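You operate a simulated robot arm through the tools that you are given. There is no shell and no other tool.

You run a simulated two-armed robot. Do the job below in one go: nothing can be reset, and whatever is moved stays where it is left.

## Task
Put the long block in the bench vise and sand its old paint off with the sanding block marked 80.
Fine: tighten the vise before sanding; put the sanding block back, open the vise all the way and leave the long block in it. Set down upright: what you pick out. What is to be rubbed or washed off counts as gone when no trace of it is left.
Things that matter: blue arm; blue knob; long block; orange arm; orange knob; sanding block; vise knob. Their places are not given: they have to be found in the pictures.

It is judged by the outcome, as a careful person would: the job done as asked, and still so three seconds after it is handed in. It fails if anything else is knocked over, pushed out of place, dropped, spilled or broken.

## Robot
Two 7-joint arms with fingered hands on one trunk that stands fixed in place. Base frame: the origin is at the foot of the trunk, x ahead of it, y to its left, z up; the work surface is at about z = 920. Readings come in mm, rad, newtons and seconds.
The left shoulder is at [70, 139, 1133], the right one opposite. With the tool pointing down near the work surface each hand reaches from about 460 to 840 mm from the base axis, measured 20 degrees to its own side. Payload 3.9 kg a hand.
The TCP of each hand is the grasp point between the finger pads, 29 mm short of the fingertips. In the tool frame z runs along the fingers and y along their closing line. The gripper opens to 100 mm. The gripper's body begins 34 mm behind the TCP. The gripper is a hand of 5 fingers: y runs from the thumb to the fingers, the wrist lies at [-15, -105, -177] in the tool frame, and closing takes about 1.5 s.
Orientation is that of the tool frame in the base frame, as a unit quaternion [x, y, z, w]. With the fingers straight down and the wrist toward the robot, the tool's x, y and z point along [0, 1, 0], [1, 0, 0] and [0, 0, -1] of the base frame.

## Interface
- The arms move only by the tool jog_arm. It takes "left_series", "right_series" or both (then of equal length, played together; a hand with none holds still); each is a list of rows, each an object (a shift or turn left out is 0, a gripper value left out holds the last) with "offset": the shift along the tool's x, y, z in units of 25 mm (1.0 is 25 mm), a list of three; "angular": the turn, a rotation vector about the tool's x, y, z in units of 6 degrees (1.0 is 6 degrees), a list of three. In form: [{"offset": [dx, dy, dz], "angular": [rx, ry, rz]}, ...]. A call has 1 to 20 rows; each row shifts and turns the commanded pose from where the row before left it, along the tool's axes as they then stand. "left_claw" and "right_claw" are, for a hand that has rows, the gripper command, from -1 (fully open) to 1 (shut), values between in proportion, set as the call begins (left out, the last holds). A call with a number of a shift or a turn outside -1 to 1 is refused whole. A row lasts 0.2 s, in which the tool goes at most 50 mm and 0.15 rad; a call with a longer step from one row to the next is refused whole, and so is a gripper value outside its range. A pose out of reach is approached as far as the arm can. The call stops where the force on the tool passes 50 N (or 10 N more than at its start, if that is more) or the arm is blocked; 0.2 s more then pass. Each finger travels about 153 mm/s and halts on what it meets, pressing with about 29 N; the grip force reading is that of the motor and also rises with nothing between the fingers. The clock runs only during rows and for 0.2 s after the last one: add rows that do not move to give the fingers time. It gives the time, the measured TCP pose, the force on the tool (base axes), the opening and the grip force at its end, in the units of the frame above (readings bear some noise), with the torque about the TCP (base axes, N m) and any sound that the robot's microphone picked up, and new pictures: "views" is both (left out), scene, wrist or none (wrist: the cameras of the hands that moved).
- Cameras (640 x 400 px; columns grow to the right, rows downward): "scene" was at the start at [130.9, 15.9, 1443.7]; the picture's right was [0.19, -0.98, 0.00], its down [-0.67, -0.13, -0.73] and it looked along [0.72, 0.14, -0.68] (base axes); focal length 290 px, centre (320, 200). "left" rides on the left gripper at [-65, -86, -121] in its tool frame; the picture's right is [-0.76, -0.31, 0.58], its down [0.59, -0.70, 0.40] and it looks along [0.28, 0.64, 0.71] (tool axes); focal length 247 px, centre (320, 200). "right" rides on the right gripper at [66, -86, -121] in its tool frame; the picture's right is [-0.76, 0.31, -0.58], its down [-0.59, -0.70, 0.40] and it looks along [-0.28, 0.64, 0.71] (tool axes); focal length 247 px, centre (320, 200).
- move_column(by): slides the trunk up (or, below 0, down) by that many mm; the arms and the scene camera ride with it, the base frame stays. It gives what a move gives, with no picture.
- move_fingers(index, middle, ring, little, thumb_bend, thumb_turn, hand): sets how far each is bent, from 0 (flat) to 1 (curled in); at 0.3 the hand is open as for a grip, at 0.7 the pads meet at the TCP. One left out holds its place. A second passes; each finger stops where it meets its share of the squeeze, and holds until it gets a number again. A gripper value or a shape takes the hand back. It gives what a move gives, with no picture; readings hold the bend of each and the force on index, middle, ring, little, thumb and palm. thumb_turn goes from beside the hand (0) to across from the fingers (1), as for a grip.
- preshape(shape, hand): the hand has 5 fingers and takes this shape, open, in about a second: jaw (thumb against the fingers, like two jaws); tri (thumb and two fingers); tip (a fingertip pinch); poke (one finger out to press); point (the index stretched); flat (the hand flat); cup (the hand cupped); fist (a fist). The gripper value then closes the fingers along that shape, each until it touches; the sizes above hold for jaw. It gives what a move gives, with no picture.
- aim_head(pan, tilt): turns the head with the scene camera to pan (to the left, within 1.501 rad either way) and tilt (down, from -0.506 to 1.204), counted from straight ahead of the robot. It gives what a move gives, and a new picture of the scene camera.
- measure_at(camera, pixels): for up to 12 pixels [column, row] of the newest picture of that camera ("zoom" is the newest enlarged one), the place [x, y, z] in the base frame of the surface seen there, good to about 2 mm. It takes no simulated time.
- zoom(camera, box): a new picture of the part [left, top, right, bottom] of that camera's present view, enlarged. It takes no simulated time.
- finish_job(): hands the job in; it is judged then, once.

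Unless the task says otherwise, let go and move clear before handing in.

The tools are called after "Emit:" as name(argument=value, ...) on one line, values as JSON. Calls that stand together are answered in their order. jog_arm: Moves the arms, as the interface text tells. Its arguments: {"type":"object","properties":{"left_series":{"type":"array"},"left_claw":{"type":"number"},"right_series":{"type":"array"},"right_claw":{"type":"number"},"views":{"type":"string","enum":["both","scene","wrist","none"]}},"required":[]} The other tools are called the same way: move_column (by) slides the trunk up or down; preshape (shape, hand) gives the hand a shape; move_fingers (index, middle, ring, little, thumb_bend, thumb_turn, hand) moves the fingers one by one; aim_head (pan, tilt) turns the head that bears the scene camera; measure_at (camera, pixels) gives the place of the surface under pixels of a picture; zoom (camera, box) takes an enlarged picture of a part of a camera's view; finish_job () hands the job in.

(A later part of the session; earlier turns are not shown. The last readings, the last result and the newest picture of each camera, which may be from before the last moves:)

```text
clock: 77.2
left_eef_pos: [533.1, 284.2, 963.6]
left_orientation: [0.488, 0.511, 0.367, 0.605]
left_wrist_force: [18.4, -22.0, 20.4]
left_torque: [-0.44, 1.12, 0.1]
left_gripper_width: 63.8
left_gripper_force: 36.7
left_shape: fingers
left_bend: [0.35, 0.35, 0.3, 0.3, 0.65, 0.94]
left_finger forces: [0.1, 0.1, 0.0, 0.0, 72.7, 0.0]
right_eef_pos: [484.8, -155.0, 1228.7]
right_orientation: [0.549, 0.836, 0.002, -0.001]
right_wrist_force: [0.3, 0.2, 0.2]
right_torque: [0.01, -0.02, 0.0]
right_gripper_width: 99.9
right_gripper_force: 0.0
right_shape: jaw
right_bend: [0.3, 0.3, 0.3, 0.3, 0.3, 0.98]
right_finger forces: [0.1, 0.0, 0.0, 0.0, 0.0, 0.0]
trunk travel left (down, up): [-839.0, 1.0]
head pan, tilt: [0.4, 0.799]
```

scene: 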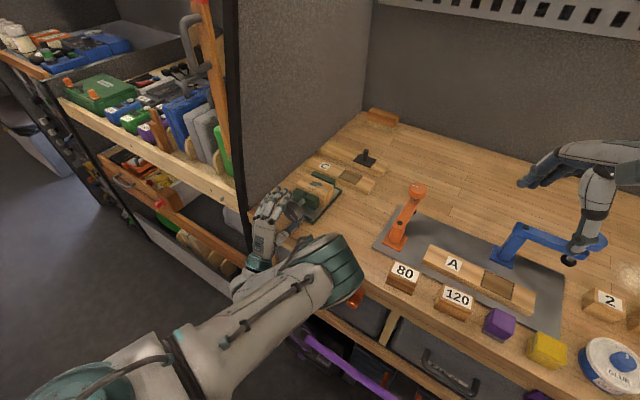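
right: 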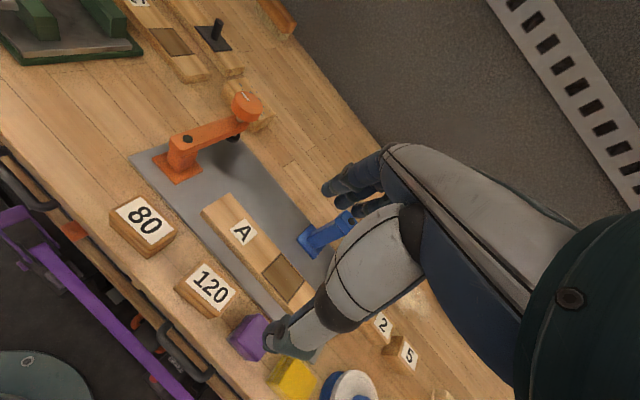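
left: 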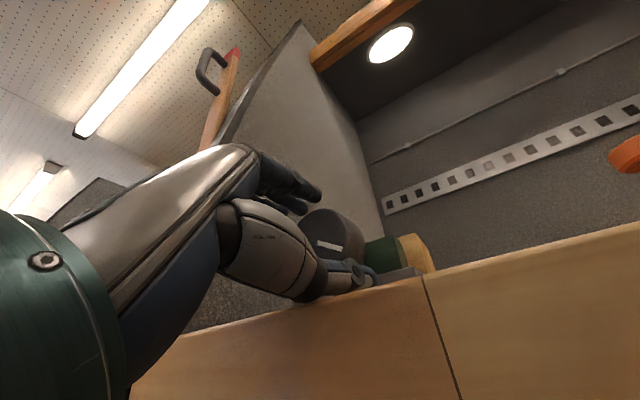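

Now the thumb (bend 0.65, still pressing) is hooked under the knob. Relaxing the thumb slightly to 0.54, then continuing back.

Emit:
move_fingers(hand="left", thumb_bend=0.54)

```text
clock: 78.2
left_eef_pos: [528.3, 287.6, 962.8]
left_orientation: [0.486, 0.513, 0.369, 0.604]
left_wrist_force: [-4.9, -10.6, 18.0]
left_torque: [-0.47, 1.04, -0.05]
left_gripper_width: 66.2
left_gripper_force: 17.4
left_shape: fingers
left_bend: [0.35, 0.35, 0.3, 0.3, 0.59, 0.95]
left_finger forces: [0.1, 0.1, 0.1, 0.1, 35.3, 0.0]
right_eef_pos: [480.4, -152.8, 1229.7]
right_orientation: [0.548, 0.836, 0.002, 0.0]
right_wrist_force: [-0.1, 0.7, 0.7]
right_torque: [-0.01, 0.02, 0.03]
right_gripper_width: 99.7
right_gripper_force: 0.1
right_shape: jaw
right_bend: [0.3, 0.3, 0.3, 0.3, 0.3, 0.98]
right_finger forces: [0.0, 0.1, 0.1, 0.0, 0.0, 0.0]
trunk travel left (down, up): [-839.0, 1.0]
head pan, tilt: [0.4, 0.799]
```

Forces are easing (35 N on thumb). Rolling back and drawing back a little at a time.

Emit:
jog_arm(left_series=[{"angular": [0, 0, -0.7], "offset": [0, 0.08, -0.15]}, {"angular": [0, 0, -0.7], "offset": [0, 0.05, -0.2]}, {"angular": [0, 0, -0.7], "offset": [0, 0, -0.3]}, {}], views="both")

```text
clock: 79.2
left_eef_pos: [512.5, 294.4, 964.0]
left_orientation: [0.426, 0.565, 0.299, 0.64]
left_wrist_force: [2.2, -1.6, -0.6]
left_torque: [0.02, 0.07, -0.01]
left_gripper_width: 68.0
left_gripper_force: 4.3
left_shape: fingers
left_bend: [0.35, 0.35, 0.3, 0.3, 0.51, 1.0]
left_finger forces: [0.0, 0.0, 0.0, 0.0, 8.5, 0.0]
right_eef_pos: [483.7, -149.3, 1229.5]
right_orientation: [0.548, 0.836, 0.001, 0.001]
right_wrist_force: [0.4, 0.2, -0.2]
right_torque: [-0.01, 0.02, 0.02]
right_gripper_width: 100.0
right_gripper_force: 0.1
right_shape: jaw
right_bend: [0.3, 0.3, 0.3, 0.3, 0.3, 0.98]
right_finger forces: [0.0, 0.0, 0.0, 0.0, 0.0, 0.0]
trunk travel left (down, up): [-839.0, 1.0]
head pan, tilt: [0.4, 0.799]
```

scene: 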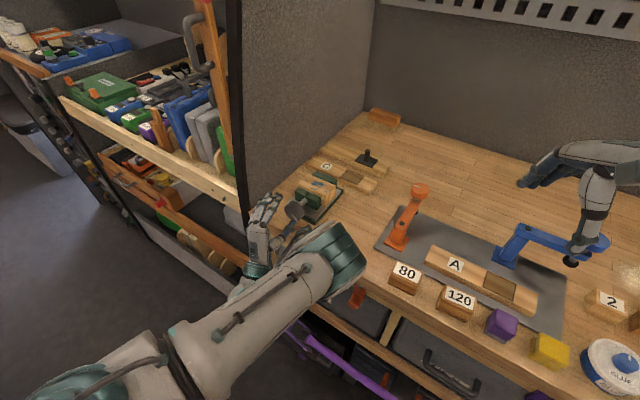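
left: 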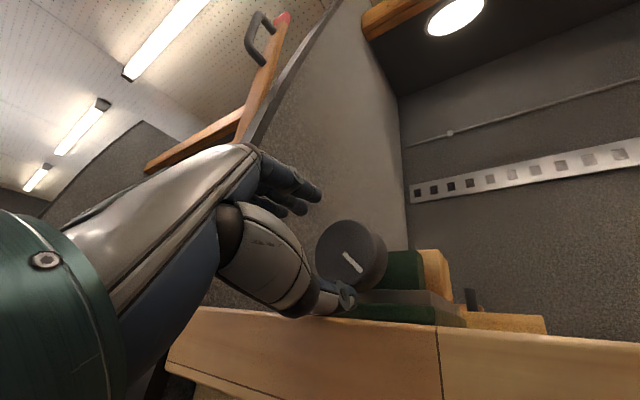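

Free now. Checking whether the vise or block moved.

Emit:
zoom(camera="scene", box=[270, 160, 350, 232])

Emit:
measure_at(camera="zoom", pixels=[[322, 90], [455, 150], [345, 75], [478, 138], [455, 200], [480, 200], [505, 165], [380, 350], [350, 230], [230, 165], [372, 215], [390, 155]])

```text
5.56 times, centred on (310, 196) of scene
```

zoom: 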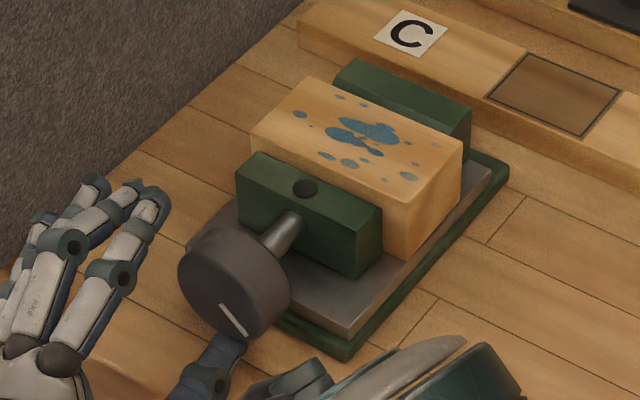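

```text
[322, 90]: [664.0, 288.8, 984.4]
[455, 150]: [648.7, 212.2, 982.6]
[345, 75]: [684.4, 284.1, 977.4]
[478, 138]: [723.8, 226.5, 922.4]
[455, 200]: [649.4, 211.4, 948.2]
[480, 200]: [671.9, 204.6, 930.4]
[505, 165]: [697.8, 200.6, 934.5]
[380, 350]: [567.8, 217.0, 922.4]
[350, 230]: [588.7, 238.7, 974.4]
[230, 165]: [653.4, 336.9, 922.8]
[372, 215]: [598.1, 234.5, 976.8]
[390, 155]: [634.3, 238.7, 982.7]
```

The vise base hasn't moved and the marker turned ~36° clockwise. I'll measure the jaw and knob again to see how far that advanced the jaw.

Emit:
measure_at(camera="zoom", pixels=[[185, 265], [215, 240], [270, 260], [285, 305], [250, 335], [235, 290], [240, 170], [262, 155], [378, 205], [355, 222], [360, 268], [305, 188]])

Emit:
zoom(camera="scene", box=[275, 180, 325, 230])

```text
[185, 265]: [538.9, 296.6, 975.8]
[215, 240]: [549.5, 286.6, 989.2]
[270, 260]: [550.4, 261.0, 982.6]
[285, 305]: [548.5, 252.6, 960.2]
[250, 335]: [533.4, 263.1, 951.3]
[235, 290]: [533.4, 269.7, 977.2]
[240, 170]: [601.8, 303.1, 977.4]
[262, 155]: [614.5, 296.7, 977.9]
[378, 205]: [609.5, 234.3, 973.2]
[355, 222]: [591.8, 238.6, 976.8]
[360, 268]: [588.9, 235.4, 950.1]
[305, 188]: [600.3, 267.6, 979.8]
```

```text
8.00 times, centred on (300, 205) of scene
```

zoom: 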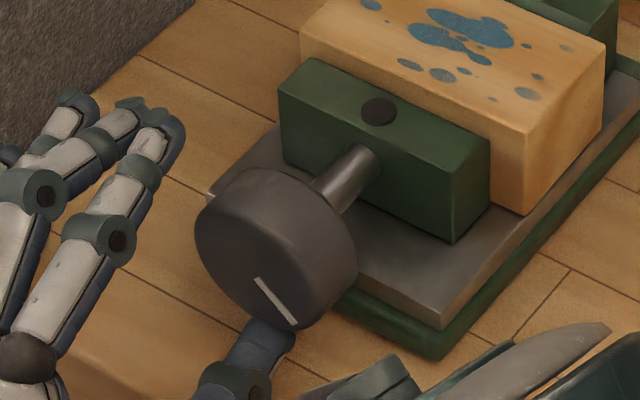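

Comparing the two same-box zooms, the jaw advanced about 2 mm for ~36°, so about one full turn is needed. A tool-down grip on the knob swinging about its axis gives longer strokes without hitting the table, so I'll back out and reorient.

Emit:
move_fingers(hand="left", index=0.36, middle=0.36, ring=0.3, little=0.3)

Emit:
jog_arm(left_series=[{"offset": [0, 0, -0.5]}, {"offset": [0, 0, -0.7]}, {"offset": [0, 0, -0.7]}, {"offset": [-0.3, 0.6, 0]}, {"offset": [-0.4, 0.757, 0]}, {"offset": [-0.4, 0.757, 0]}, {"offset": [-0.4, 0.757, 0]}, {"offset": [-0.4, 0.757, 0]}, {"offset": [-0.4, 0.757, 0]}, {"offset": [-0.4, 0.757, 0]}], views="scene")

```text
clock: 80.2
left_eef_pos: [514.7, 294.8, 964.3]
left_orientation: [0.427, 0.564, 0.299, 0.64]
left_wrist_force: [0.2, -1.3, -1.2]
left_torque: [0.01, 0.15, -0.01]
left_gripper_width: 67.7
left_gripper_force: 4.0
left_shape: fingers
left_bend: [0.36, 0.36, 0.3, 0.3, 0.51, 1.0]
left_finger forces: [0.0, 0.1, 0.0, 0.0, 7.7, 0.1]
right_eef_pos: [483.7, -149.2, 1230.5]
right_orientation: [0.549, 0.836, 0.001, 0.001]
right_wrist_force: [-0.3, -0.3, -0.1]
right_torque: [0.01, 0.02, 0.0]
right_gripper_width: 99.8
right_gripper_force: 0.1
right_shape: jaw
right_bend: [0.3, 0.3, 0.3, 0.3, 0.3, 0.98]
right_finger forces: [0.0, 0.0, 0.1, 0.1, 0.0, 0.1]
trunk travel left (down, up): [-839.0, 1.0]
head pan, tilt: [0.4, 0.799]
```

```text
clock: 82.5
left_eef_pos: [489.0, 325.3, 1104.8]
left_orientation: [0.426, 0.564, 0.298, 0.641]
left_wrist_force: [0.5, 1.2, 0.2]
left_torque: [0.01, -0.02, 0.02]
left_gripper_width: 62.1
left_gripper_force: 0.0
left_shape: fingers
left_bend: [0.36, 0.36, 0.3, 0.3, 0.54, 1.0]
left_finger forces: [0.1, 0.0, 0.0, 0.1, 0.0, 0.1]
left hand out of reach, approached as far as the arm can: row 2, 3, 4, 5, 7
right_eef_pos: [482.7, -150.0, 1229.8]
right_orientation: [0.549, 0.836, 0.001, 0.001]
right_wrist_force: [0.2, -0.5, 0.4]
right_torque: [-0.01, 0.03, 0.0]
right_gripper_width: 100.0
right_gripper_force: 0.0
right_shape: jaw
right_bend: [0.3, 0.3, 0.3, 0.3, 0.3, 0.98]
right_finger forces: [0.1, 0.0, 0.0, 0.0, 0.0, 0.0]
trunk travel left (down, up): [-839.0, 1.0]
head pan, tilt: [0.4, 0.799]
```

scene: 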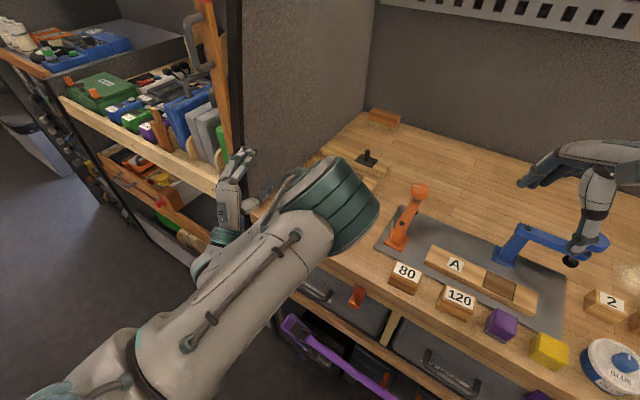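

Lifted clear. Now rolling back to y=left.

Emit:
jog_arm(left_series=[{"angular": [0, 0, -1], "offset": [-0.2, 0, 0.2]}, {"angular": [0, 0, -1], "offset": [-0.2, 0, 0.2]}, {"angular": [0, 0, -1], "offset": [-0.2, 0, 0.2]}, {"angular": [0, 0, -1]}, {"angular": [0, 0, -1]}, {"angular": [0, 0, -1]}, {"angular": [0, 0, -1]}, {"angular": [0, 0, -1]}, {"angular": [0, 0, -1]}, {"angular": [0, 0, -1]}, {"angular": [0, 0, -0.3]}], views="scene")

```text
clock: 84.8
left_eef_pos: [502.9, 309.0, 1113.4]
left_orientation: [0.075, 0.703, -0.074, 0.703]
left_wrist_force: [0.8, -0.7, 0.1]
left_torque: [-0.02, -0.01, 0.02]
left_gripper_width: 62.1
left_gripper_force: 0.1
left_shape: fingers
left_bend: [0.36, 0.36, 0.3, 0.3, 0.54, 1.0]
left_finger forces: [0.0, 0.1, 0.1, 0.0, 0.0, 0.0]
right_eef_pos: [483.3, -149.6, 1229.8]
right_orientation: [0.548, 0.836, 0.0, 0.0]
right_wrist_force: [0.0, -0.8, -0.2]
right_torque: [-0.01, 0.02, -0.01]
right_gripper_width: 99.7
right_gripper_force: 0.0
right_shape: jaw
right_bend: [0.3, 0.3, 0.3, 0.3, 0.3, 0.98]
right_finger forces: [0.1, 0.0, 0.1, 0.0, 0.0, 0.0]
trunk travel left (down, up): [-839.0, 1.0]
head pan, tilt: [0.4, 0.799]
```

scene: 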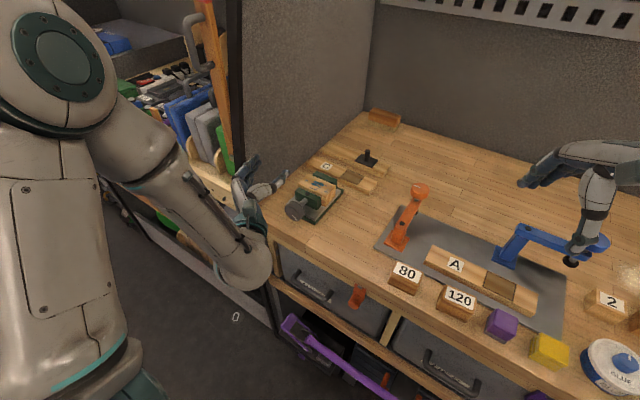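

Roll is zero. Pitching back to tool-down.

Emit:
jog_arm(left_series=[{"angular": [0, 1, 0]}, {"angular": [0, 1, 0]}, {"angular": [0, 1, 0]}, {"angular": [0, 1, 0]}, {"angular": [0, 1, 0]}, {"angular": [0, 1, 0]}, {"angular": [0, 1, 0]}, {"angular": [0, 1, 0]}, {"angular": [0, 1, 0]}, {"angular": [0, 1, 0]}, {"angular": [0, 1, 0]}, {"angular": [0, 1, 0]}, {"angular": [0, 1, 0]}, {"angular": [0, 1, 0]}, {"angular": [0, 1, 0]}, {}], views="both")

```text
clock: 88.2
left_eef_pos: [509.0, 316.2, 1111.5]
left_orientation: [0.1, 0.994, 0.01, 0.048]
left_wrist_force: [-0.2, 0.0, 0.4]
left_torque: [-0.01, 0.02, -0.05]
left_gripper_width: 61.8
left_gripper_force: 0.0
left_shape: fingers
left_bend: [0.36, 0.36, 0.3, 0.3, 0.54, 1.0]
left_finger forces: [0.0, 0.0, 0.0, 0.0, 0.0, 0.1]
left hand out of reach, approached as far as the arm can: row 2, 8, 10
right_eef_pos: [484.0, -149.0, 1230.3]
right_orientation: [0.548, 0.836, 0.001, 0.0]
right_wrist_force: [-0.1, 0.2, 0.0]
right_torque: [0.01, 0.06, 0.01]
right_gripper_width: 99.9
right_gripper_force: 0.1
right_shape: jaw
right_bend: [0.3, 0.3, 0.3, 0.3, 0.3, 0.98]
right_finger forces: [0.0, 0.1, 0.0, 0.0, 0.1, 0.0]
trunk travel left (down, up): [-839.0, 1.0]
head pan, tilt: [0.4, 0.799]
```

scene: 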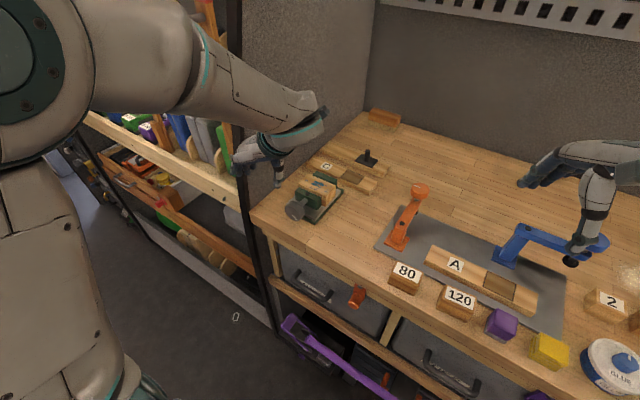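
left: 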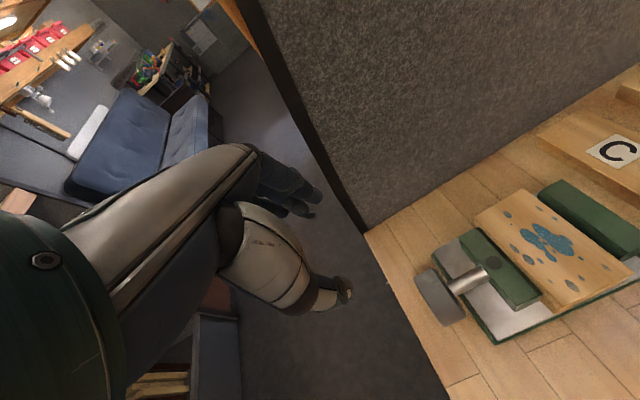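

The hand is tool-down again (5° residual). Before positioning over the knob I'll measure where the side wall is.

Emit:
measure_at(camera="left", pixels=[[400, 150], [330, 130], [500, 100], [368, 232], [365, 215], [420, 195], [460, 170], [285, 80], [437, 295], [455, 280]])

Emit:
measure_at(camera="scene", pixels=[[250, 60], [320, 60], [245, 200], [260, 170], [235, 100], [190, 60], [290, 70]])

```text
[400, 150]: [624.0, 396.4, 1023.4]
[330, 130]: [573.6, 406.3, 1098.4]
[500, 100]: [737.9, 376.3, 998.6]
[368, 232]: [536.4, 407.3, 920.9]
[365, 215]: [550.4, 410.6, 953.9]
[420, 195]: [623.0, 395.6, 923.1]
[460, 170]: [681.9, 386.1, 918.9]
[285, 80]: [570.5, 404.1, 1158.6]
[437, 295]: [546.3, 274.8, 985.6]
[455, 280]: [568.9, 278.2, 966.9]
```

```text
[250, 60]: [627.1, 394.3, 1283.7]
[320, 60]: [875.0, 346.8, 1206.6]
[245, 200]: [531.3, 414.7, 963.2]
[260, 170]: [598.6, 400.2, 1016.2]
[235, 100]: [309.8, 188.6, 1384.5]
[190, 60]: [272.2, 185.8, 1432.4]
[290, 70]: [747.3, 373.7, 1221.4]
```

The wall is at y≈405 here, so swings of roughly -20° to +45° fit. I'll correct the residual tilt, move above the knob, and rehearse the swing in the air.

Emit:
jog_arm(left_series=[{"angular": [0, 0.92, 0]}, {"offset": [-0.57, -0.41, 0.42]}, {"offset": [-0.57, -0.41, 0.42]}, {"offset": [-0.57, -0.41, 0.42]}, {}], views="none")

Emit:
jog_arm(left_series=[{"angular": [-1, 0, 0]}, {"angular": [-1, 0, 0]}, {"angular": [-1, 0, 0]}, {"angular": [-1, 0, 0]}, {"angular": [-1, 0, 0]}, {"angular": [-1, 0, 0]}, {"angular": [-1, 0, 0]}, {}], views="both")

```text
clock: 89.5
left_eef_pos: [545.2, 277.2, 1078.3]
left_orientation: [0.098, 0.995, 0.014, 0.002]
left_wrist_force: [0.4, 0.4, 0.3]
left_torque: [0.06, 0.02, 0.02]
left_gripper_width: 61.8
left_gripper_force: 0.2
left_shape: fingers
left_bend: [0.36, 0.36, 0.3, 0.3, 0.54, 1.0]
left_finger forces: [0.1, 0.0, 0.0, 0.0, 0.1, 0.0]
right_eef_pos: [483.2, -150.0, 1230.8]
right_orientation: [0.548, 0.836, 0.001, 0.001]
right_wrist_force: [0.3, -0.5, 0.0]
right_torque: [0.01, 0.01, -0.02]
right_gripper_width: 99.8
right_gripper_force: 0.1
right_shape: jaw
right_bend: [0.3, 0.3, 0.3, 0.3, 0.3, 0.98]
right_finger forces: [0.0, 0.0, 0.0, 0.0, 0.1, 0.1]
trunk travel left (down, up): [-839.0, 1.0]
head pan, tilt: [0.4, 0.799]
```

```text
clock: 91.2
left_eef_pos: [545.7, 278.3, 1078.9]
left_orientation: [0.091, 0.924, 0.37, 0.036]
left_wrist_force: [-0.6, 1.2, 0.4]
left_torque: [0.01, 0.02, 0.0]
left_gripper_width: 62.0
left_gripper_force: 0.0
left_shape: fingers
left_bend: [0.36, 0.36, 0.3, 0.3, 0.54, 1.0]
left_finger forces: [0.0, 0.0, 0.0, 0.1, 0.1, 0.1]
right_eef_pos: [483.3, -149.0, 1230.4]
right_orientation: [0.549, 0.836, 0.001, 0.001]
right_wrist_force: [-0.7, 0.1, -0.1]
right_torque: [-0.02, 0.03, 0.0]
right_gripper_width: 99.7
right_gripper_force: 0.1
right_shape: jaw
right_bend: [0.3, 0.3, 0.3, 0.3, 0.3, 0.98]
right_finger forces: [0.1, 0.0, 0.0, 0.1, 0.1, 0.0]
trunk travel left (down, up): [-839.0, 1.0]
head pan, tilt: [0.4, 0.799]
```

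scene: 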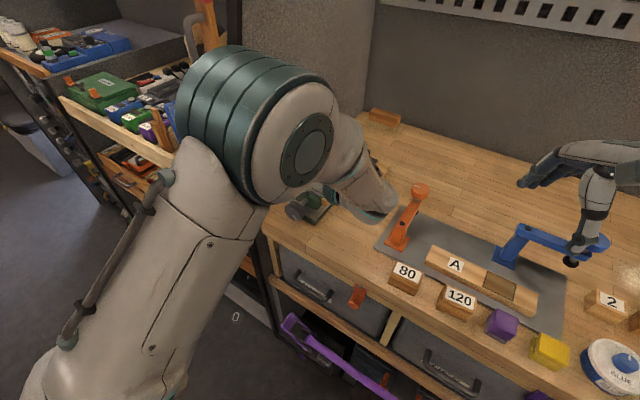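
left: 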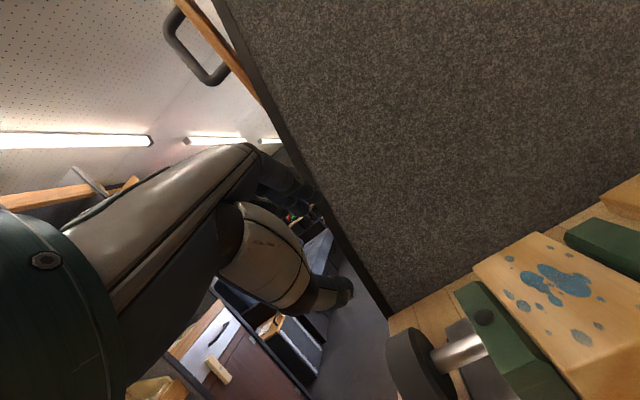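

Swing to +42° works. Now rehearsing back to -20°.

Emit:
jog_arm(left_series=[{"angular": [1, 0, 0]}, {"angular": [1, 0, 0]}, {"angular": [1, 0, 0]}, {"angular": [1, 0, 0]}, {"angular": [1, 0, 0]}, {"angular": [1, 0, 0]}, {"angular": [1, 0, 0]}, {"angular": [1, 0, 0]}, {"angular": [1, 0, 0]}, {"angular": [1, 0, 0]}, {"angular": [0.3, 0, 0]}, {}], views="both")

```text
clock: 93.8
left_eef_pos: [546.2, 277.9, 1079.0]
left_orientation: [0.098, 0.982, -0.157, -0.016]
left_wrist_force: [0.5, 0.2, 0.0]
left_torque: [-0.01, 0.01, -0.07]
left_gripper_width: 62.0
left_gripper_force: 0.1
left_shape: fingers
left_bend: [0.36, 0.36, 0.3, 0.3, 0.54, 1.0]
left_finger forces: [0.0, 0.0, 0.1, 0.0, 0.0, 0.0]
right_eef_pos: [482.8, -148.7, 1229.3]
right_orientation: [0.549, 0.836, 0.001, 0.001]
right_wrist_force: [0.5, -0.8, -0.7]
right_torque: [-0.01, 0.03, 0.01]
right_gripper_width: 99.9
right_gripper_force: 0.1
right_shape: jaw
right_bend: [0.3, 0.3, 0.3, 0.3, 0.3, 0.98]
right_finger forces: [0.0, 0.0, 0.0, 0.0, 0.1, 0.0]
trunk travel left (down, up): [-839.0, 1.0]
head pan, tilt: [0.4, 0.799]
```

scene: 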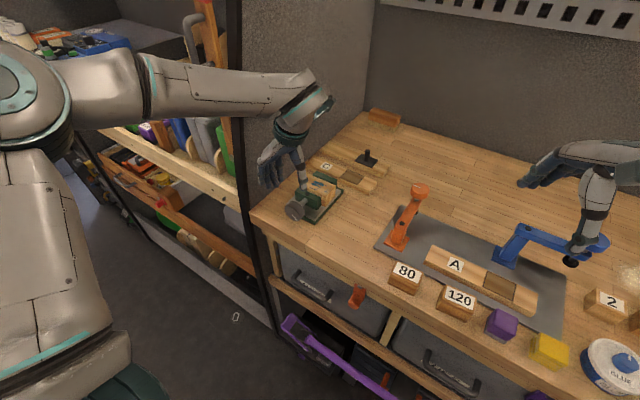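
left: 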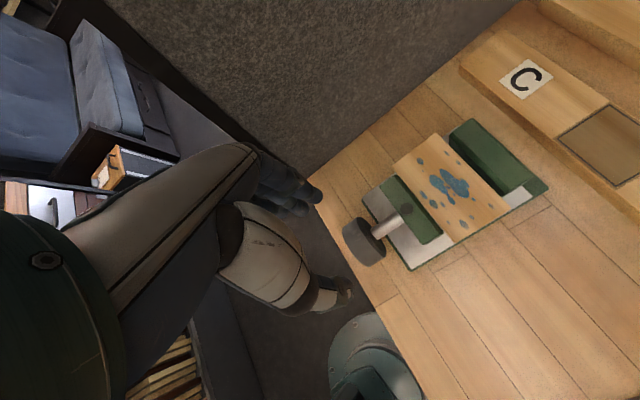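

Both ends of the swing are reachable. Opening the thumb, then lining up for an approach along the tilted axis toward the knob.

Emit:
move_fingers(hand="left", index=0.36, middle=0.36, thumb_bend=0.36)

Emit:
jog_arm(left_series=[{"offset": [-0.015, 0.7, 0.53]}, {"offset": [-0.015, 0.7, 0.53]}, {}], views="both")

Emit:
zoom(camera="scene", box=[230, 120, 370, 240])

```text
clock: 94.8
left_eef_pos: [546.6, 277.8, 1079.5]
left_orientation: [0.098, 0.983, -0.157, -0.016]
left_wrist_force: [0.6, -0.9, -0.1]
left_torque: [-0.02, -0.01, 0.03]
left_gripper_width: 83.8
left_gripper_force: 0.1
left_shape: fingers
left_bend: [0.36, 0.36, 0.3, 0.3, 0.36, 1.0]
left_finger forces: [0.1, 0.0, 0.1, 0.0, 0.1, 0.1]
right_eef_pos: [483.1, -150.1, 1229.4]
right_orientation: [0.548, 0.837, 0.001, 0.001]
right_wrist_force: [-0.2, -0.8, -0.2]
right_torque: [0.02, 0.02, 0.0]
right_gripper_width: 99.7
right_gripper_force: 0.0
right_shape: jaw
right_bend: [0.3, 0.3, 0.3, 0.3, 0.3, 0.98]
right_finger forces: [0.0, 0.1, 0.0, 0.0, 0.1, 0.1]
trunk travel left (down, up): [-839.0, 1.0]
head pan, tilt: [0.4, 0.799]
```

```text
clock: 95.7
left_eef_pos: [551.0, 301.9, 1045.3]
left_orientation: [0.098, 0.983, -0.157, -0.015]
left_wrist_force: [-0.3, 0.3, -0.7]
left_torque: [-0.02, 0.02, -0.03]
left_gripper_width: 83.7
left_gripper_force: 0.0
left_shape: fingers
left_bend: [0.36, 0.36, 0.3, 0.3, 0.36, 1.0]
left_finger forces: [0.0, 0.1, 0.0, 0.0, 0.0, 0.0]
right_eef_pos: [482.1, -150.3, 1229.6]
right_orientation: [0.549, 0.836, 0.0, 0.0]
right_wrist_force: [-0.6, 0.2, -0.7]
right_torque: [0.02, 0.01, 0.0]
right_gripper_width: 99.8
right_gripper_force: 0.0
right_shape: jaw
right_bend: [0.3, 0.3, 0.3, 0.3, 0.3, 0.98]
right_finger forces: [0.0, 0.0, 0.0, 0.1, 0.0, 0.0]
trunk travel left (down, up): [-839.0, 1.0]
head pan, tilt: [0.4, 0.799]
```

scene: 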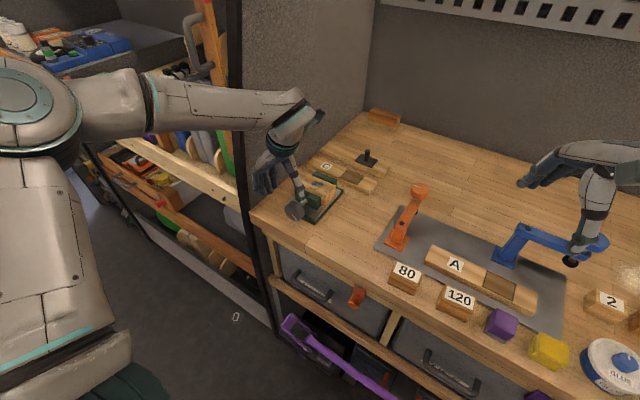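
left: 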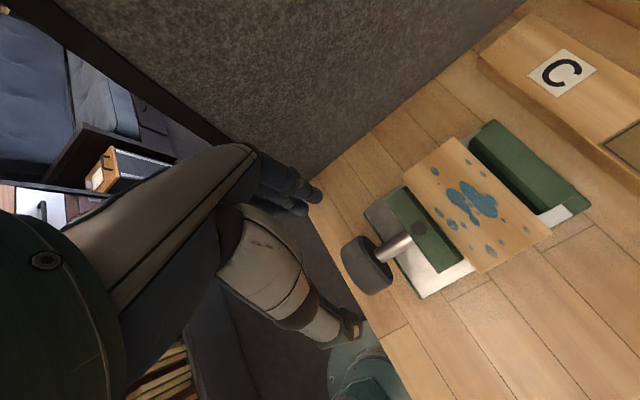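

```text
3.33 times, centred on (300, 180) of scene
```

zoom: 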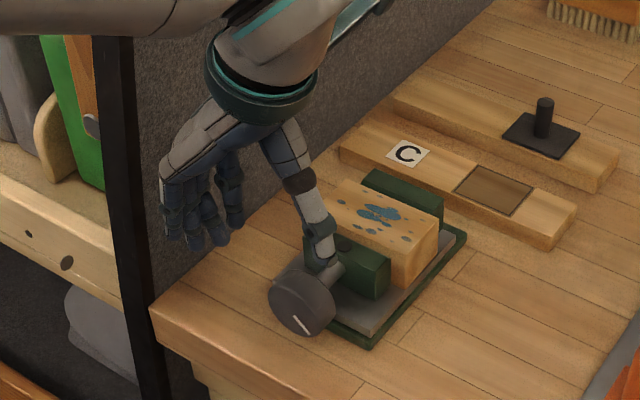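

Checking thumb and finger tip positions relative to the knob before advancing.

Emit:
measure_at(camera="zoom", pixels=[[322, 255], [325, 235], [318, 268], [230, 205], [210, 235], [190, 235], [175, 225]])

Emit:
measure_at(camera="left", pixels=[[350, 330], [340, 340], [357, 318], [310, 195], [295, 205], [368, 262], [345, 262], [385, 285], [375, 240]])

```text
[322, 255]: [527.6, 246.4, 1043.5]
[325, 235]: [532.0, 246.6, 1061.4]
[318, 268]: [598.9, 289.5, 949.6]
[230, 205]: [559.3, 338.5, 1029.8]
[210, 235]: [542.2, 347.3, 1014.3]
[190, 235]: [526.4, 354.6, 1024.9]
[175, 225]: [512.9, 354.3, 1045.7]
```

```text
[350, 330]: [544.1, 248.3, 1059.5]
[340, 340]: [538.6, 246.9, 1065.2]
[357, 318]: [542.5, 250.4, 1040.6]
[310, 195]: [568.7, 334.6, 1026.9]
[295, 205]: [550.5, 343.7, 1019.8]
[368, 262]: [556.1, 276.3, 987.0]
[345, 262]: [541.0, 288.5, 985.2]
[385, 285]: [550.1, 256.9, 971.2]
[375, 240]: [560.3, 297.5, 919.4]
```

Middle finger (x≈548) and thumb (x≈539) overlap the knob's depth (537–558); the index lies at its rear edge, so I'll grip with middle and thumb mainly. Advancing 68 mm along the tool axis.

Emit:
jog_arm(left_series=[{"offset": [0, 0, 0.7]}, {"offset": [0, 0, 0.7]}, {"offset": [0, 0, 0.7]}, {"offset": [0, 0, 0.62]}, {}], views="both")

Emit:
zoom(camera="scene", box=[230, 120, 370, 240])

Emit:
zoom(camera="left", box=[240, 150, 440, 360])

```text
clock: 96.8
left_eef_pos: [546.5, 280.4, 978.6]
left_orientation: [0.098, 0.983, -0.156, -0.015]
left_wrist_force: [0.4, -0.6, 0.7]
left_torque: [0.0, 0.02, 0.0]
left_gripper_width: 84.1
left_gripper_force: 0.2
left_shape: fingers
left_bend: [0.36, 0.36, 0.3, 0.3, 0.36, 1.0]
left_finger forces: [0.1, 0.1, 0.0, 0.0, 0.0, 0.0]
right_eef_pos: [482.3, -149.9, 1230.4]
right_orientation: [0.548, 0.837, 0.001, 0.001]
right_wrist_force: [0.8, -0.1, -0.3]
right_torque: [0.01, 0.01, -0.02]
right_gripper_width: 100.0
right_gripper_force: 0.0
right_shape: jaw
right_bend: [0.3, 0.3, 0.3, 0.3, 0.3, 0.98]
right_finger forces: [0.1, 0.1, 0.1, 0.0, 0.0, 0.0]
trunk travel left (down, up): [-839.0, 1.0]
head pan, tilt: [0.4, 0.799]
```

scene: 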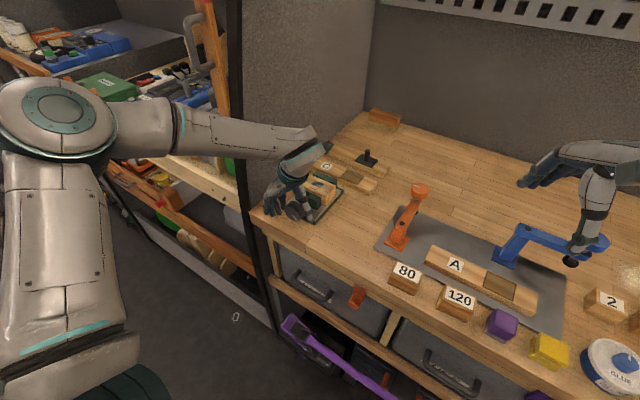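
left: 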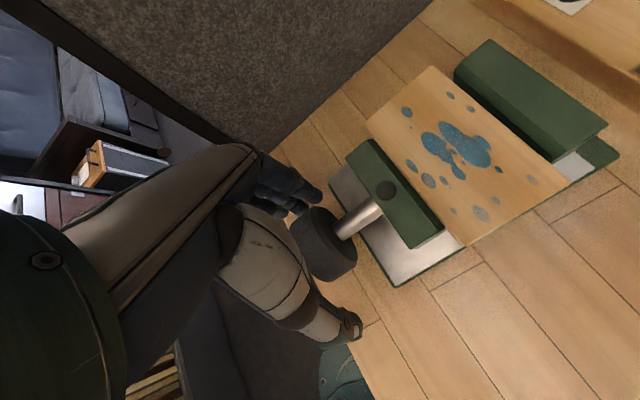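

```text
3.33 times, centred on (300, 180) of scene
```

zoom: 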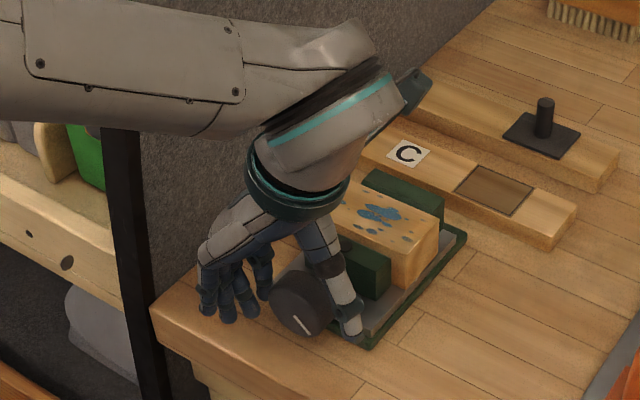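

```text
1.90 times, centred on (340, 255) of left
```

zoom: 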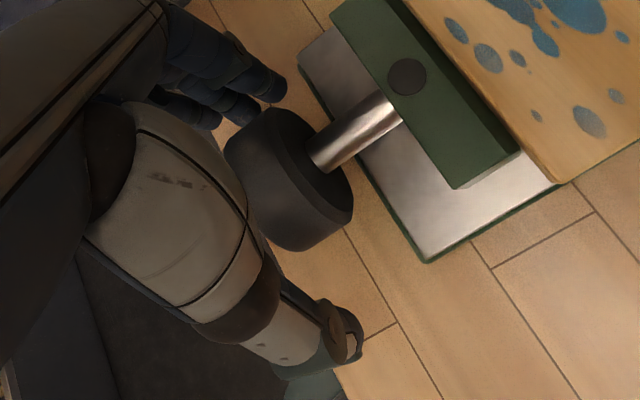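

The knob is between thumb and fingers. Checking the thumb's exact spot before closing.

Emit:
measure_at(camera="zoom", pixels=[[345, 345], [325, 330], [310, 355], [300, 320], [270, 85], [240, 100], [205, 115], [300, 230], [245, 150], [335, 210], [280, 125]])

```text
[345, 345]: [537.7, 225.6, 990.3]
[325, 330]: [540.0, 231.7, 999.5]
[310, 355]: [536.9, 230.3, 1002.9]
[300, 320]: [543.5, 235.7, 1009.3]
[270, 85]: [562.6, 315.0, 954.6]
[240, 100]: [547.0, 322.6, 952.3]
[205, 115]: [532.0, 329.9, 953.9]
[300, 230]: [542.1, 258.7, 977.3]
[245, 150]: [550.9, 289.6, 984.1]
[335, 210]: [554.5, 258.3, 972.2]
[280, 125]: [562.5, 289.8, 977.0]
```

Thumb and middle finger are on opposite sides of the axis. Closing middle and thumb (index kept open).

Emit:
move_fingers(hand="left", middle=0.9, thumb_bend=0.9)

Emit:
jog_arm(left_series=[{}], views="wrist")

Emit:
zoom(camera="left", box=[240, 150, 440, 360])

```text
clock: 97.8
left_eef_pos: [545.3, 281.1, 978.9]
left_orientation: [0.098, 0.983, -0.156, -0.017]
left_wrist_force: [-4.2, -1.3, -1.6]
left_torque: [-0.01, 0.06, -0.03]
left_gripper_width: 58.5
left_gripper_force: 9.6
left_shape: fingers
left_bend: [0.36, 0.56, 0.3, 0.3, 0.63, 1.0]
left_finger forces: [0.0, 7.8, 0.1, 0.0, 11.3, 0.0]
right_eef_pos: [481.6, -149.8, 1229.6]
right_orientation: [0.549, 0.836, 0.001, 0.001]
right_wrist_force: [-1.0, -0.1, -0.4]
right_torque: [0.0, 0.0, 0.01]
right_gripper_width: 99.9
right_gripper_force: 0.0
right_shape: jaw
right_bend: [0.3, 0.3, 0.3, 0.3, 0.3, 0.98]
right_finger forces: [0.0, 0.0, 0.1, 0.0, 0.1, 0.0]
trunk travel left (down, up): [-839.0, 1.0]
head pan, tilt: [0.4, 0.799]
```

```text
clock: 98.2
left_eef_pos: [546.4, 281.1, 977.8]
left_orientation: [0.098, 0.983, -0.156, -0.016]
left_wrist_force: [-4.4, -2.5, -2.2]
left_torque: [-0.06, 0.0, -0.01]
left_gripper_width: 58.4
left_gripper_force: 9.4
left_shape: fingers
left_bend: [0.36, 0.56, 0.3, 0.3, 0.63, 1.0]
left_finger forces: [0.0, 8.0, 0.0, 0.0, 11.8, 0.1]
right_eef_pos: [481.7, -150.4, 1230.2]
right_orientation: [0.549, 0.836, 0.001, 0.001]
right_wrist_force: [0.3, -0.6, -0.6]
right_torque: [-0.02, 0.0, 0.01]
right_gripper_width: 99.9
right_gripper_force: 0.1
right_shape: jaw
right_bend: [0.3, 0.3, 0.3, 0.3, 0.3, 0.98]
right_finger forces: [0.1, 0.1, 0.0, 0.0, 0.0, 0.0]
trunk travel left (down, up): [-839.0, 1.0]
head pan, tilt: [0.4, 0.799]
```

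left: 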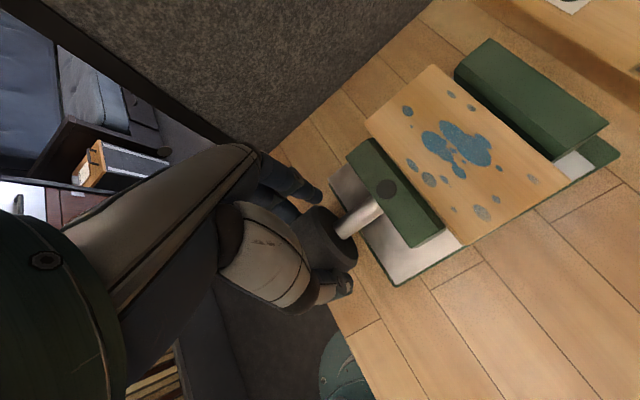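

```text
1.90 times, centred on (340, 255) of left
```

zoom: 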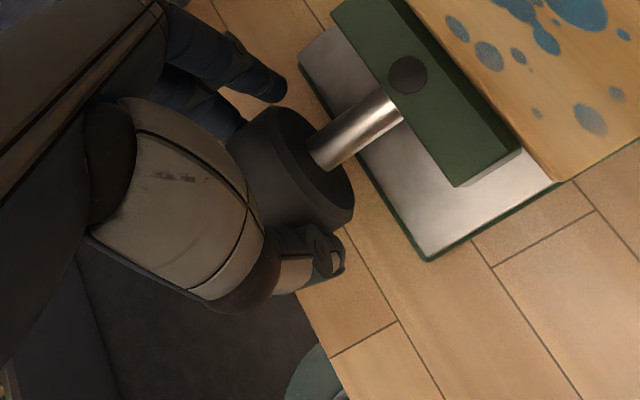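

Gripped (middle 8 N, thumb 12 N). Turning clockwise about the knob's axis, 24° first.

Emit:
jog_arm(left_series=[{"offset": [-0.013, -0.054, 0.003], "angular": [-1, 0, 0]}, {"offset": [-0.013, -0.054, 0.003], "angular": [-1, 0, 0]}, {"offset": [-0.013, -0.054, 0.003], "angular": [-1, 0, 0]}, {"offset": [-0.013, -0.054, 0.003], "angular": [-1, 0, 0]}], views="both")

Emit:
zoom(camera="scene", box=[275, 180, 325, 230])

```text
clock: 99.2
left_eef_pos: [546.1, 275.0, 978.8]
left_orientation: [0.099, 0.994, 0.052, 0.004]
left_wrist_force: [-6.9, -4.2, -7.5]
left_torque: [-0.15, 0.12, 0.01]
left_gripper_width: 60.2
left_gripper_force: 10.7
left_shape: fingers
left_bend: [0.36, 0.57, 0.3, 0.3, 0.62, 1.0]
left_finger forces: [0.0, 9.1, 0.0, 0.1, 13.9, 0.0]
right_eef_pos: [483.0, -150.1, 1229.9]
right_orientation: [0.548, 0.836, 0.001, 0.0]
right_wrist_force: [0.6, 1.0, 0.0]
right_torque: [0.02, -0.02, 0.0]
right_gripper_width: 99.6
right_gripper_force: 0.2
right_shape: jaw
right_bend: [0.3, 0.3, 0.3, 0.3, 0.3, 0.98]
right_finger forces: [0.0, 0.0, 0.0, 0.1, 0.0, 0.1]
trunk travel left (down, up): [-839.0, 1.0]
head pan, tilt: [0.4, 0.799]
```

scene: 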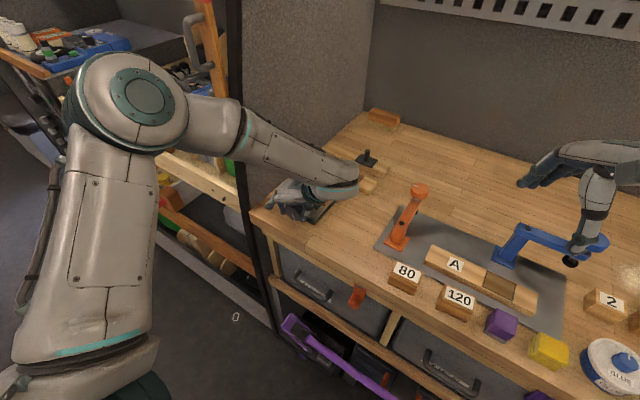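
left: 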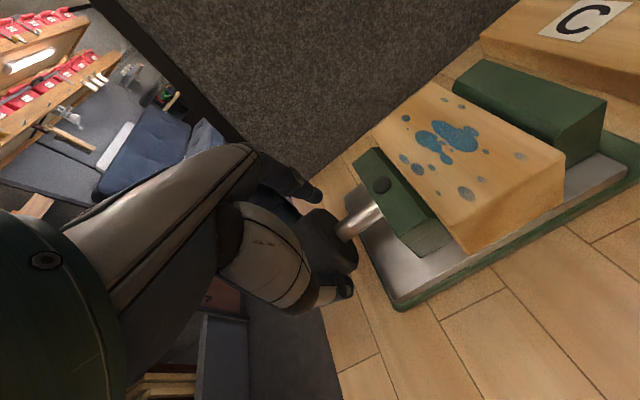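

```text
8.00 times, centred on (300, 205) of scene
```

zoom: 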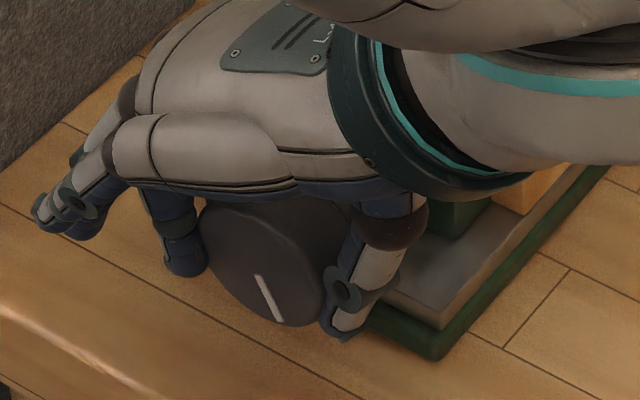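

The marker turned another ~22° with the hand. Continuing 36°.

Emit:
jog_arm(left_series=[{"offset": [-0.02, -0.054, 0.003], "angular": [-1, 0, 0]}, {"offset": [-0.02, -0.054, 0.003], "angular": [-1, 0, 0]}, {"offset": [-0.02, -0.054, 0.003], "angular": [-1, 0, 0]}, {"offset": [-0.02, -0.054, 0.003], "angular": [-1, 0, 0]}, {"offset": [-0.02, -0.054, 0.003], "angular": [-1, 0, 0]}], views="both")

Emit:
zoom(camera="scene", box=[270, 170, 350, 240])

```text
clock: 100.5
left_eef_pos: [548.3, 269.8, 975.1]
left_orientation: [0.095, 0.946, 0.307, 0.031]
left_wrist_force: [-9.4, -1.8, -11.2]
left_torque: [-0.2, 0.14, 0.13]
left_gripper_width: 63.0
left_gripper_force: 12.3
left_shape: fingers
left_bend: [0.36, 0.59, 0.3, 0.3, 0.61, 1.0]
left_finger forces: [0.0, 9.1, 0.0, 0.0, 15.3, 0.0]
right_eef_pos: [482.8, -149.0, 1229.4]
right_orientation: [0.548, 0.836, 0.001, 0.001]
right_wrist_force: [0.6, -0.9, -0.3]
right_torque: [0.0, -0.01, -0.01]
right_gripper_width: 100.0
right_gripper_force: 0.0
right_shape: jaw
right_bend: [0.3, 0.3, 0.3, 0.3, 0.3, 0.98]
right_finger forces: [0.1, 0.1, 0.1, 0.0, 0.0, 0.0]
trunk travel left (down, up): [-839.0, 1.0]
head pan, tilt: [0.4, 0.799]
```

scene: 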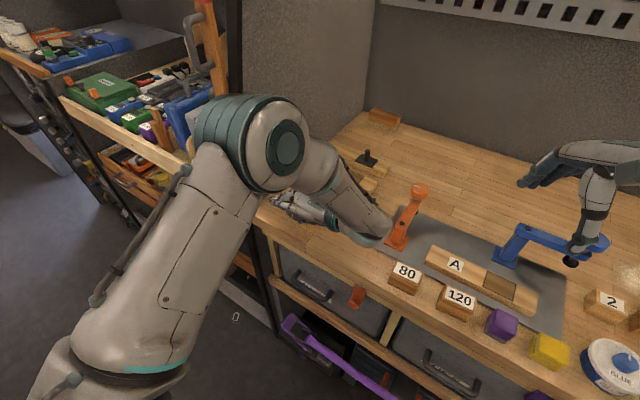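
left: 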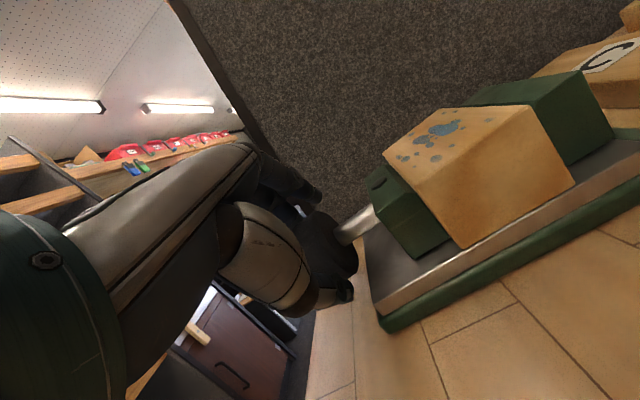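

```text
5.71 times, centred on (310, 205) of scene
```

zoom: 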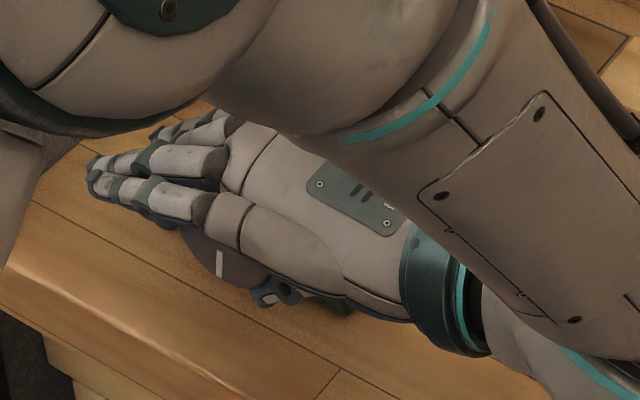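

Turned to about α=+35°; marker is now nearly vertical (total ~90°). Opening and swinging back for the next stroke.

Emit:
move_fingers(hand="left", middle=0.38, thumb_bend=0.4)

Emit:
jog_arm(left_series=[{"offset": [0, 0.054, 0.003], "angular": [1, 0, 0]}, {"offset": [0, 0.054, 0.003], "angular": [1, 0, 0]}, {"offset": [0, 0.054, 0.003], "angular": [1, 0, 0]}, {"offset": [0, 0.054, 0.003], "angular": [1, 0, 0]}, {"offset": [0, 0.054, 0.003], "angular": [1, 0, 0]}, {"offset": [0, 0.054, 0.003], "angular": [1, 0, 0]}, {"offset": [0, 0.054, 0.003], "angular": [1, 0, 0]}, {"offset": [0, 0.054, 0.003], "angular": [1, 0, 0]}, {"offset": [0, 0.054, 0.003], "angular": [1, 0, 0]}, {}], views="both")

Emit:
zoom(camera="left", box=[240, 130, 480, 360])

```text
clock: 101.5
left_eef_pos: [549.4, 268.8, 976.4]
left_orientation: [0.094, 0.947, 0.306, 0.031]
left_wrist_force: [1.1, 0.2, -1.1]
left_torque: [0.01, -0.03, 0.01]
left_gripper_width: 79.0
left_gripper_force: 0.0
left_shape: fingers
left_bend: [0.36, 0.38, 0.3, 0.3, 0.4, 1.0]
left_finger forces: [0.1, 0.0, 0.0, 0.0, 0.0, 0.1]
right_eef_pos: [484.4, -149.2, 1229.4]
right_orientation: [0.548, 0.836, 0.002, 0.001]
right_wrist_force: [0.3, 0.2, 0.4]
right_torque: [0.0, -0.03, -0.01]
right_gripper_width: 99.7
right_gripper_force: 0.0
right_shape: jaw
right_bend: [0.3, 0.3, 0.3, 0.3, 0.3, 0.98]
right_finger forces: [0.0, 0.1, 0.0, 0.1, 0.0, 0.0]
trunk travel left (down, up): [-839.0, 1.0]
head pan, tilt: [0.4, 0.799]
```

```text
clock: 103.7
left_eef_pos: [551.3, 280.6, 978.2]
left_orientation: [0.098, 0.982, -0.158, -0.016]
left_wrist_force: [0.3, -0.6, 0.3]
left_torque: [0.02, 0.03, 0.01]
left_gripper_width: 79.2
left_gripper_force: 0.1
left_shape: fingers
left_bend: [0.36, 0.38, 0.3, 0.3, 0.4, 1.0]
left_finger forces: [0.0, 0.0, 0.1, 0.1, 0.1, 0.1]
right_eef_pos: [483.7, -150.3, 1230.0]
right_orientation: [0.548, 0.836, 0.001, 0.0]
right_wrist_force: [-0.4, -0.5, -1.0]
right_torque: [-0.01, -0.02, 0.04]
right_gripper_width: 99.8
right_gripper_force: 0.0
right_shape: jaw
right_bend: [0.3, 0.3, 0.3, 0.3, 0.3, 0.98]
right_finger forces: [0.0, 0.0, 0.0, 0.0, 0.0, 0.1]
trunk travel left (down, up): [-839.0, 1.0]
head pan, tilt: [0.4, 0.799]
```

scene: 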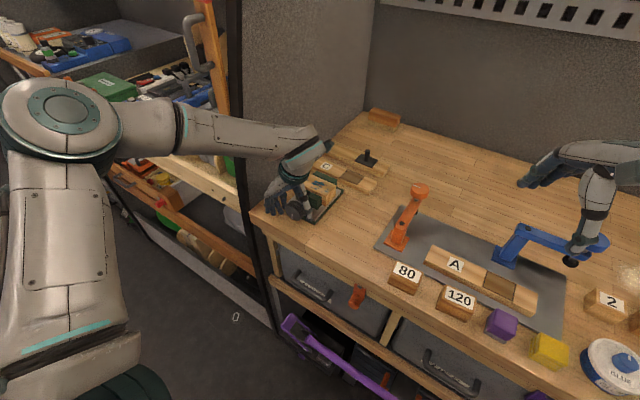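
left: 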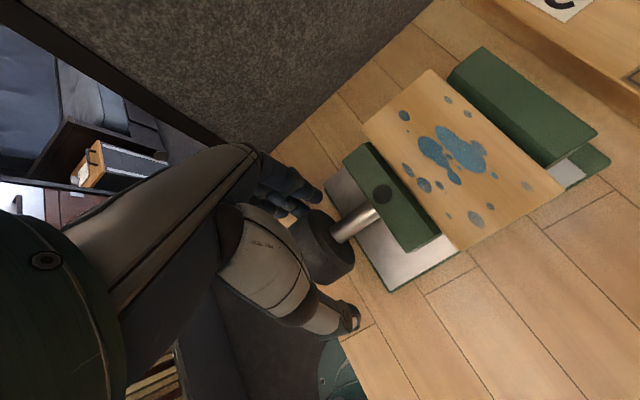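

```text
1.74 times, centred on (360, 245) of left
```

zoom: 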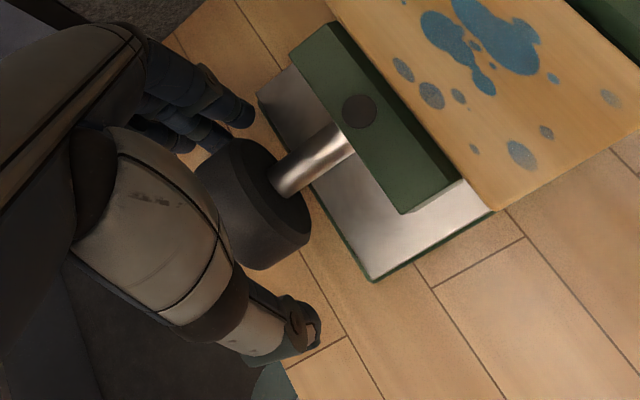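

The stroke worked and the hand is back at α=-18°. Measuring the knob and jaws to track travel.

Emit:
measure_at(camera="left", pixels=[[383, 195], [370, 150], [435, 235], [360, 145], [428, 72], [375, 122], [448, 75], [545, 160], [553, 190], [335, 205], [325, 240], [352, 255]])

```text
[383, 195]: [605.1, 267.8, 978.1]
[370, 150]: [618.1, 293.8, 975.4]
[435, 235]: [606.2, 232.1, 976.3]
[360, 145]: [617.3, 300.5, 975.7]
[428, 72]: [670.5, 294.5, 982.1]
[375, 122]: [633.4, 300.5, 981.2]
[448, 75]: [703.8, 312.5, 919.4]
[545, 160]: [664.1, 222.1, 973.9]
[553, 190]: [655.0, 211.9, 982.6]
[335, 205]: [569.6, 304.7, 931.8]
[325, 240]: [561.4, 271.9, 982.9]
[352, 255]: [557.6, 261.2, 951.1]
```

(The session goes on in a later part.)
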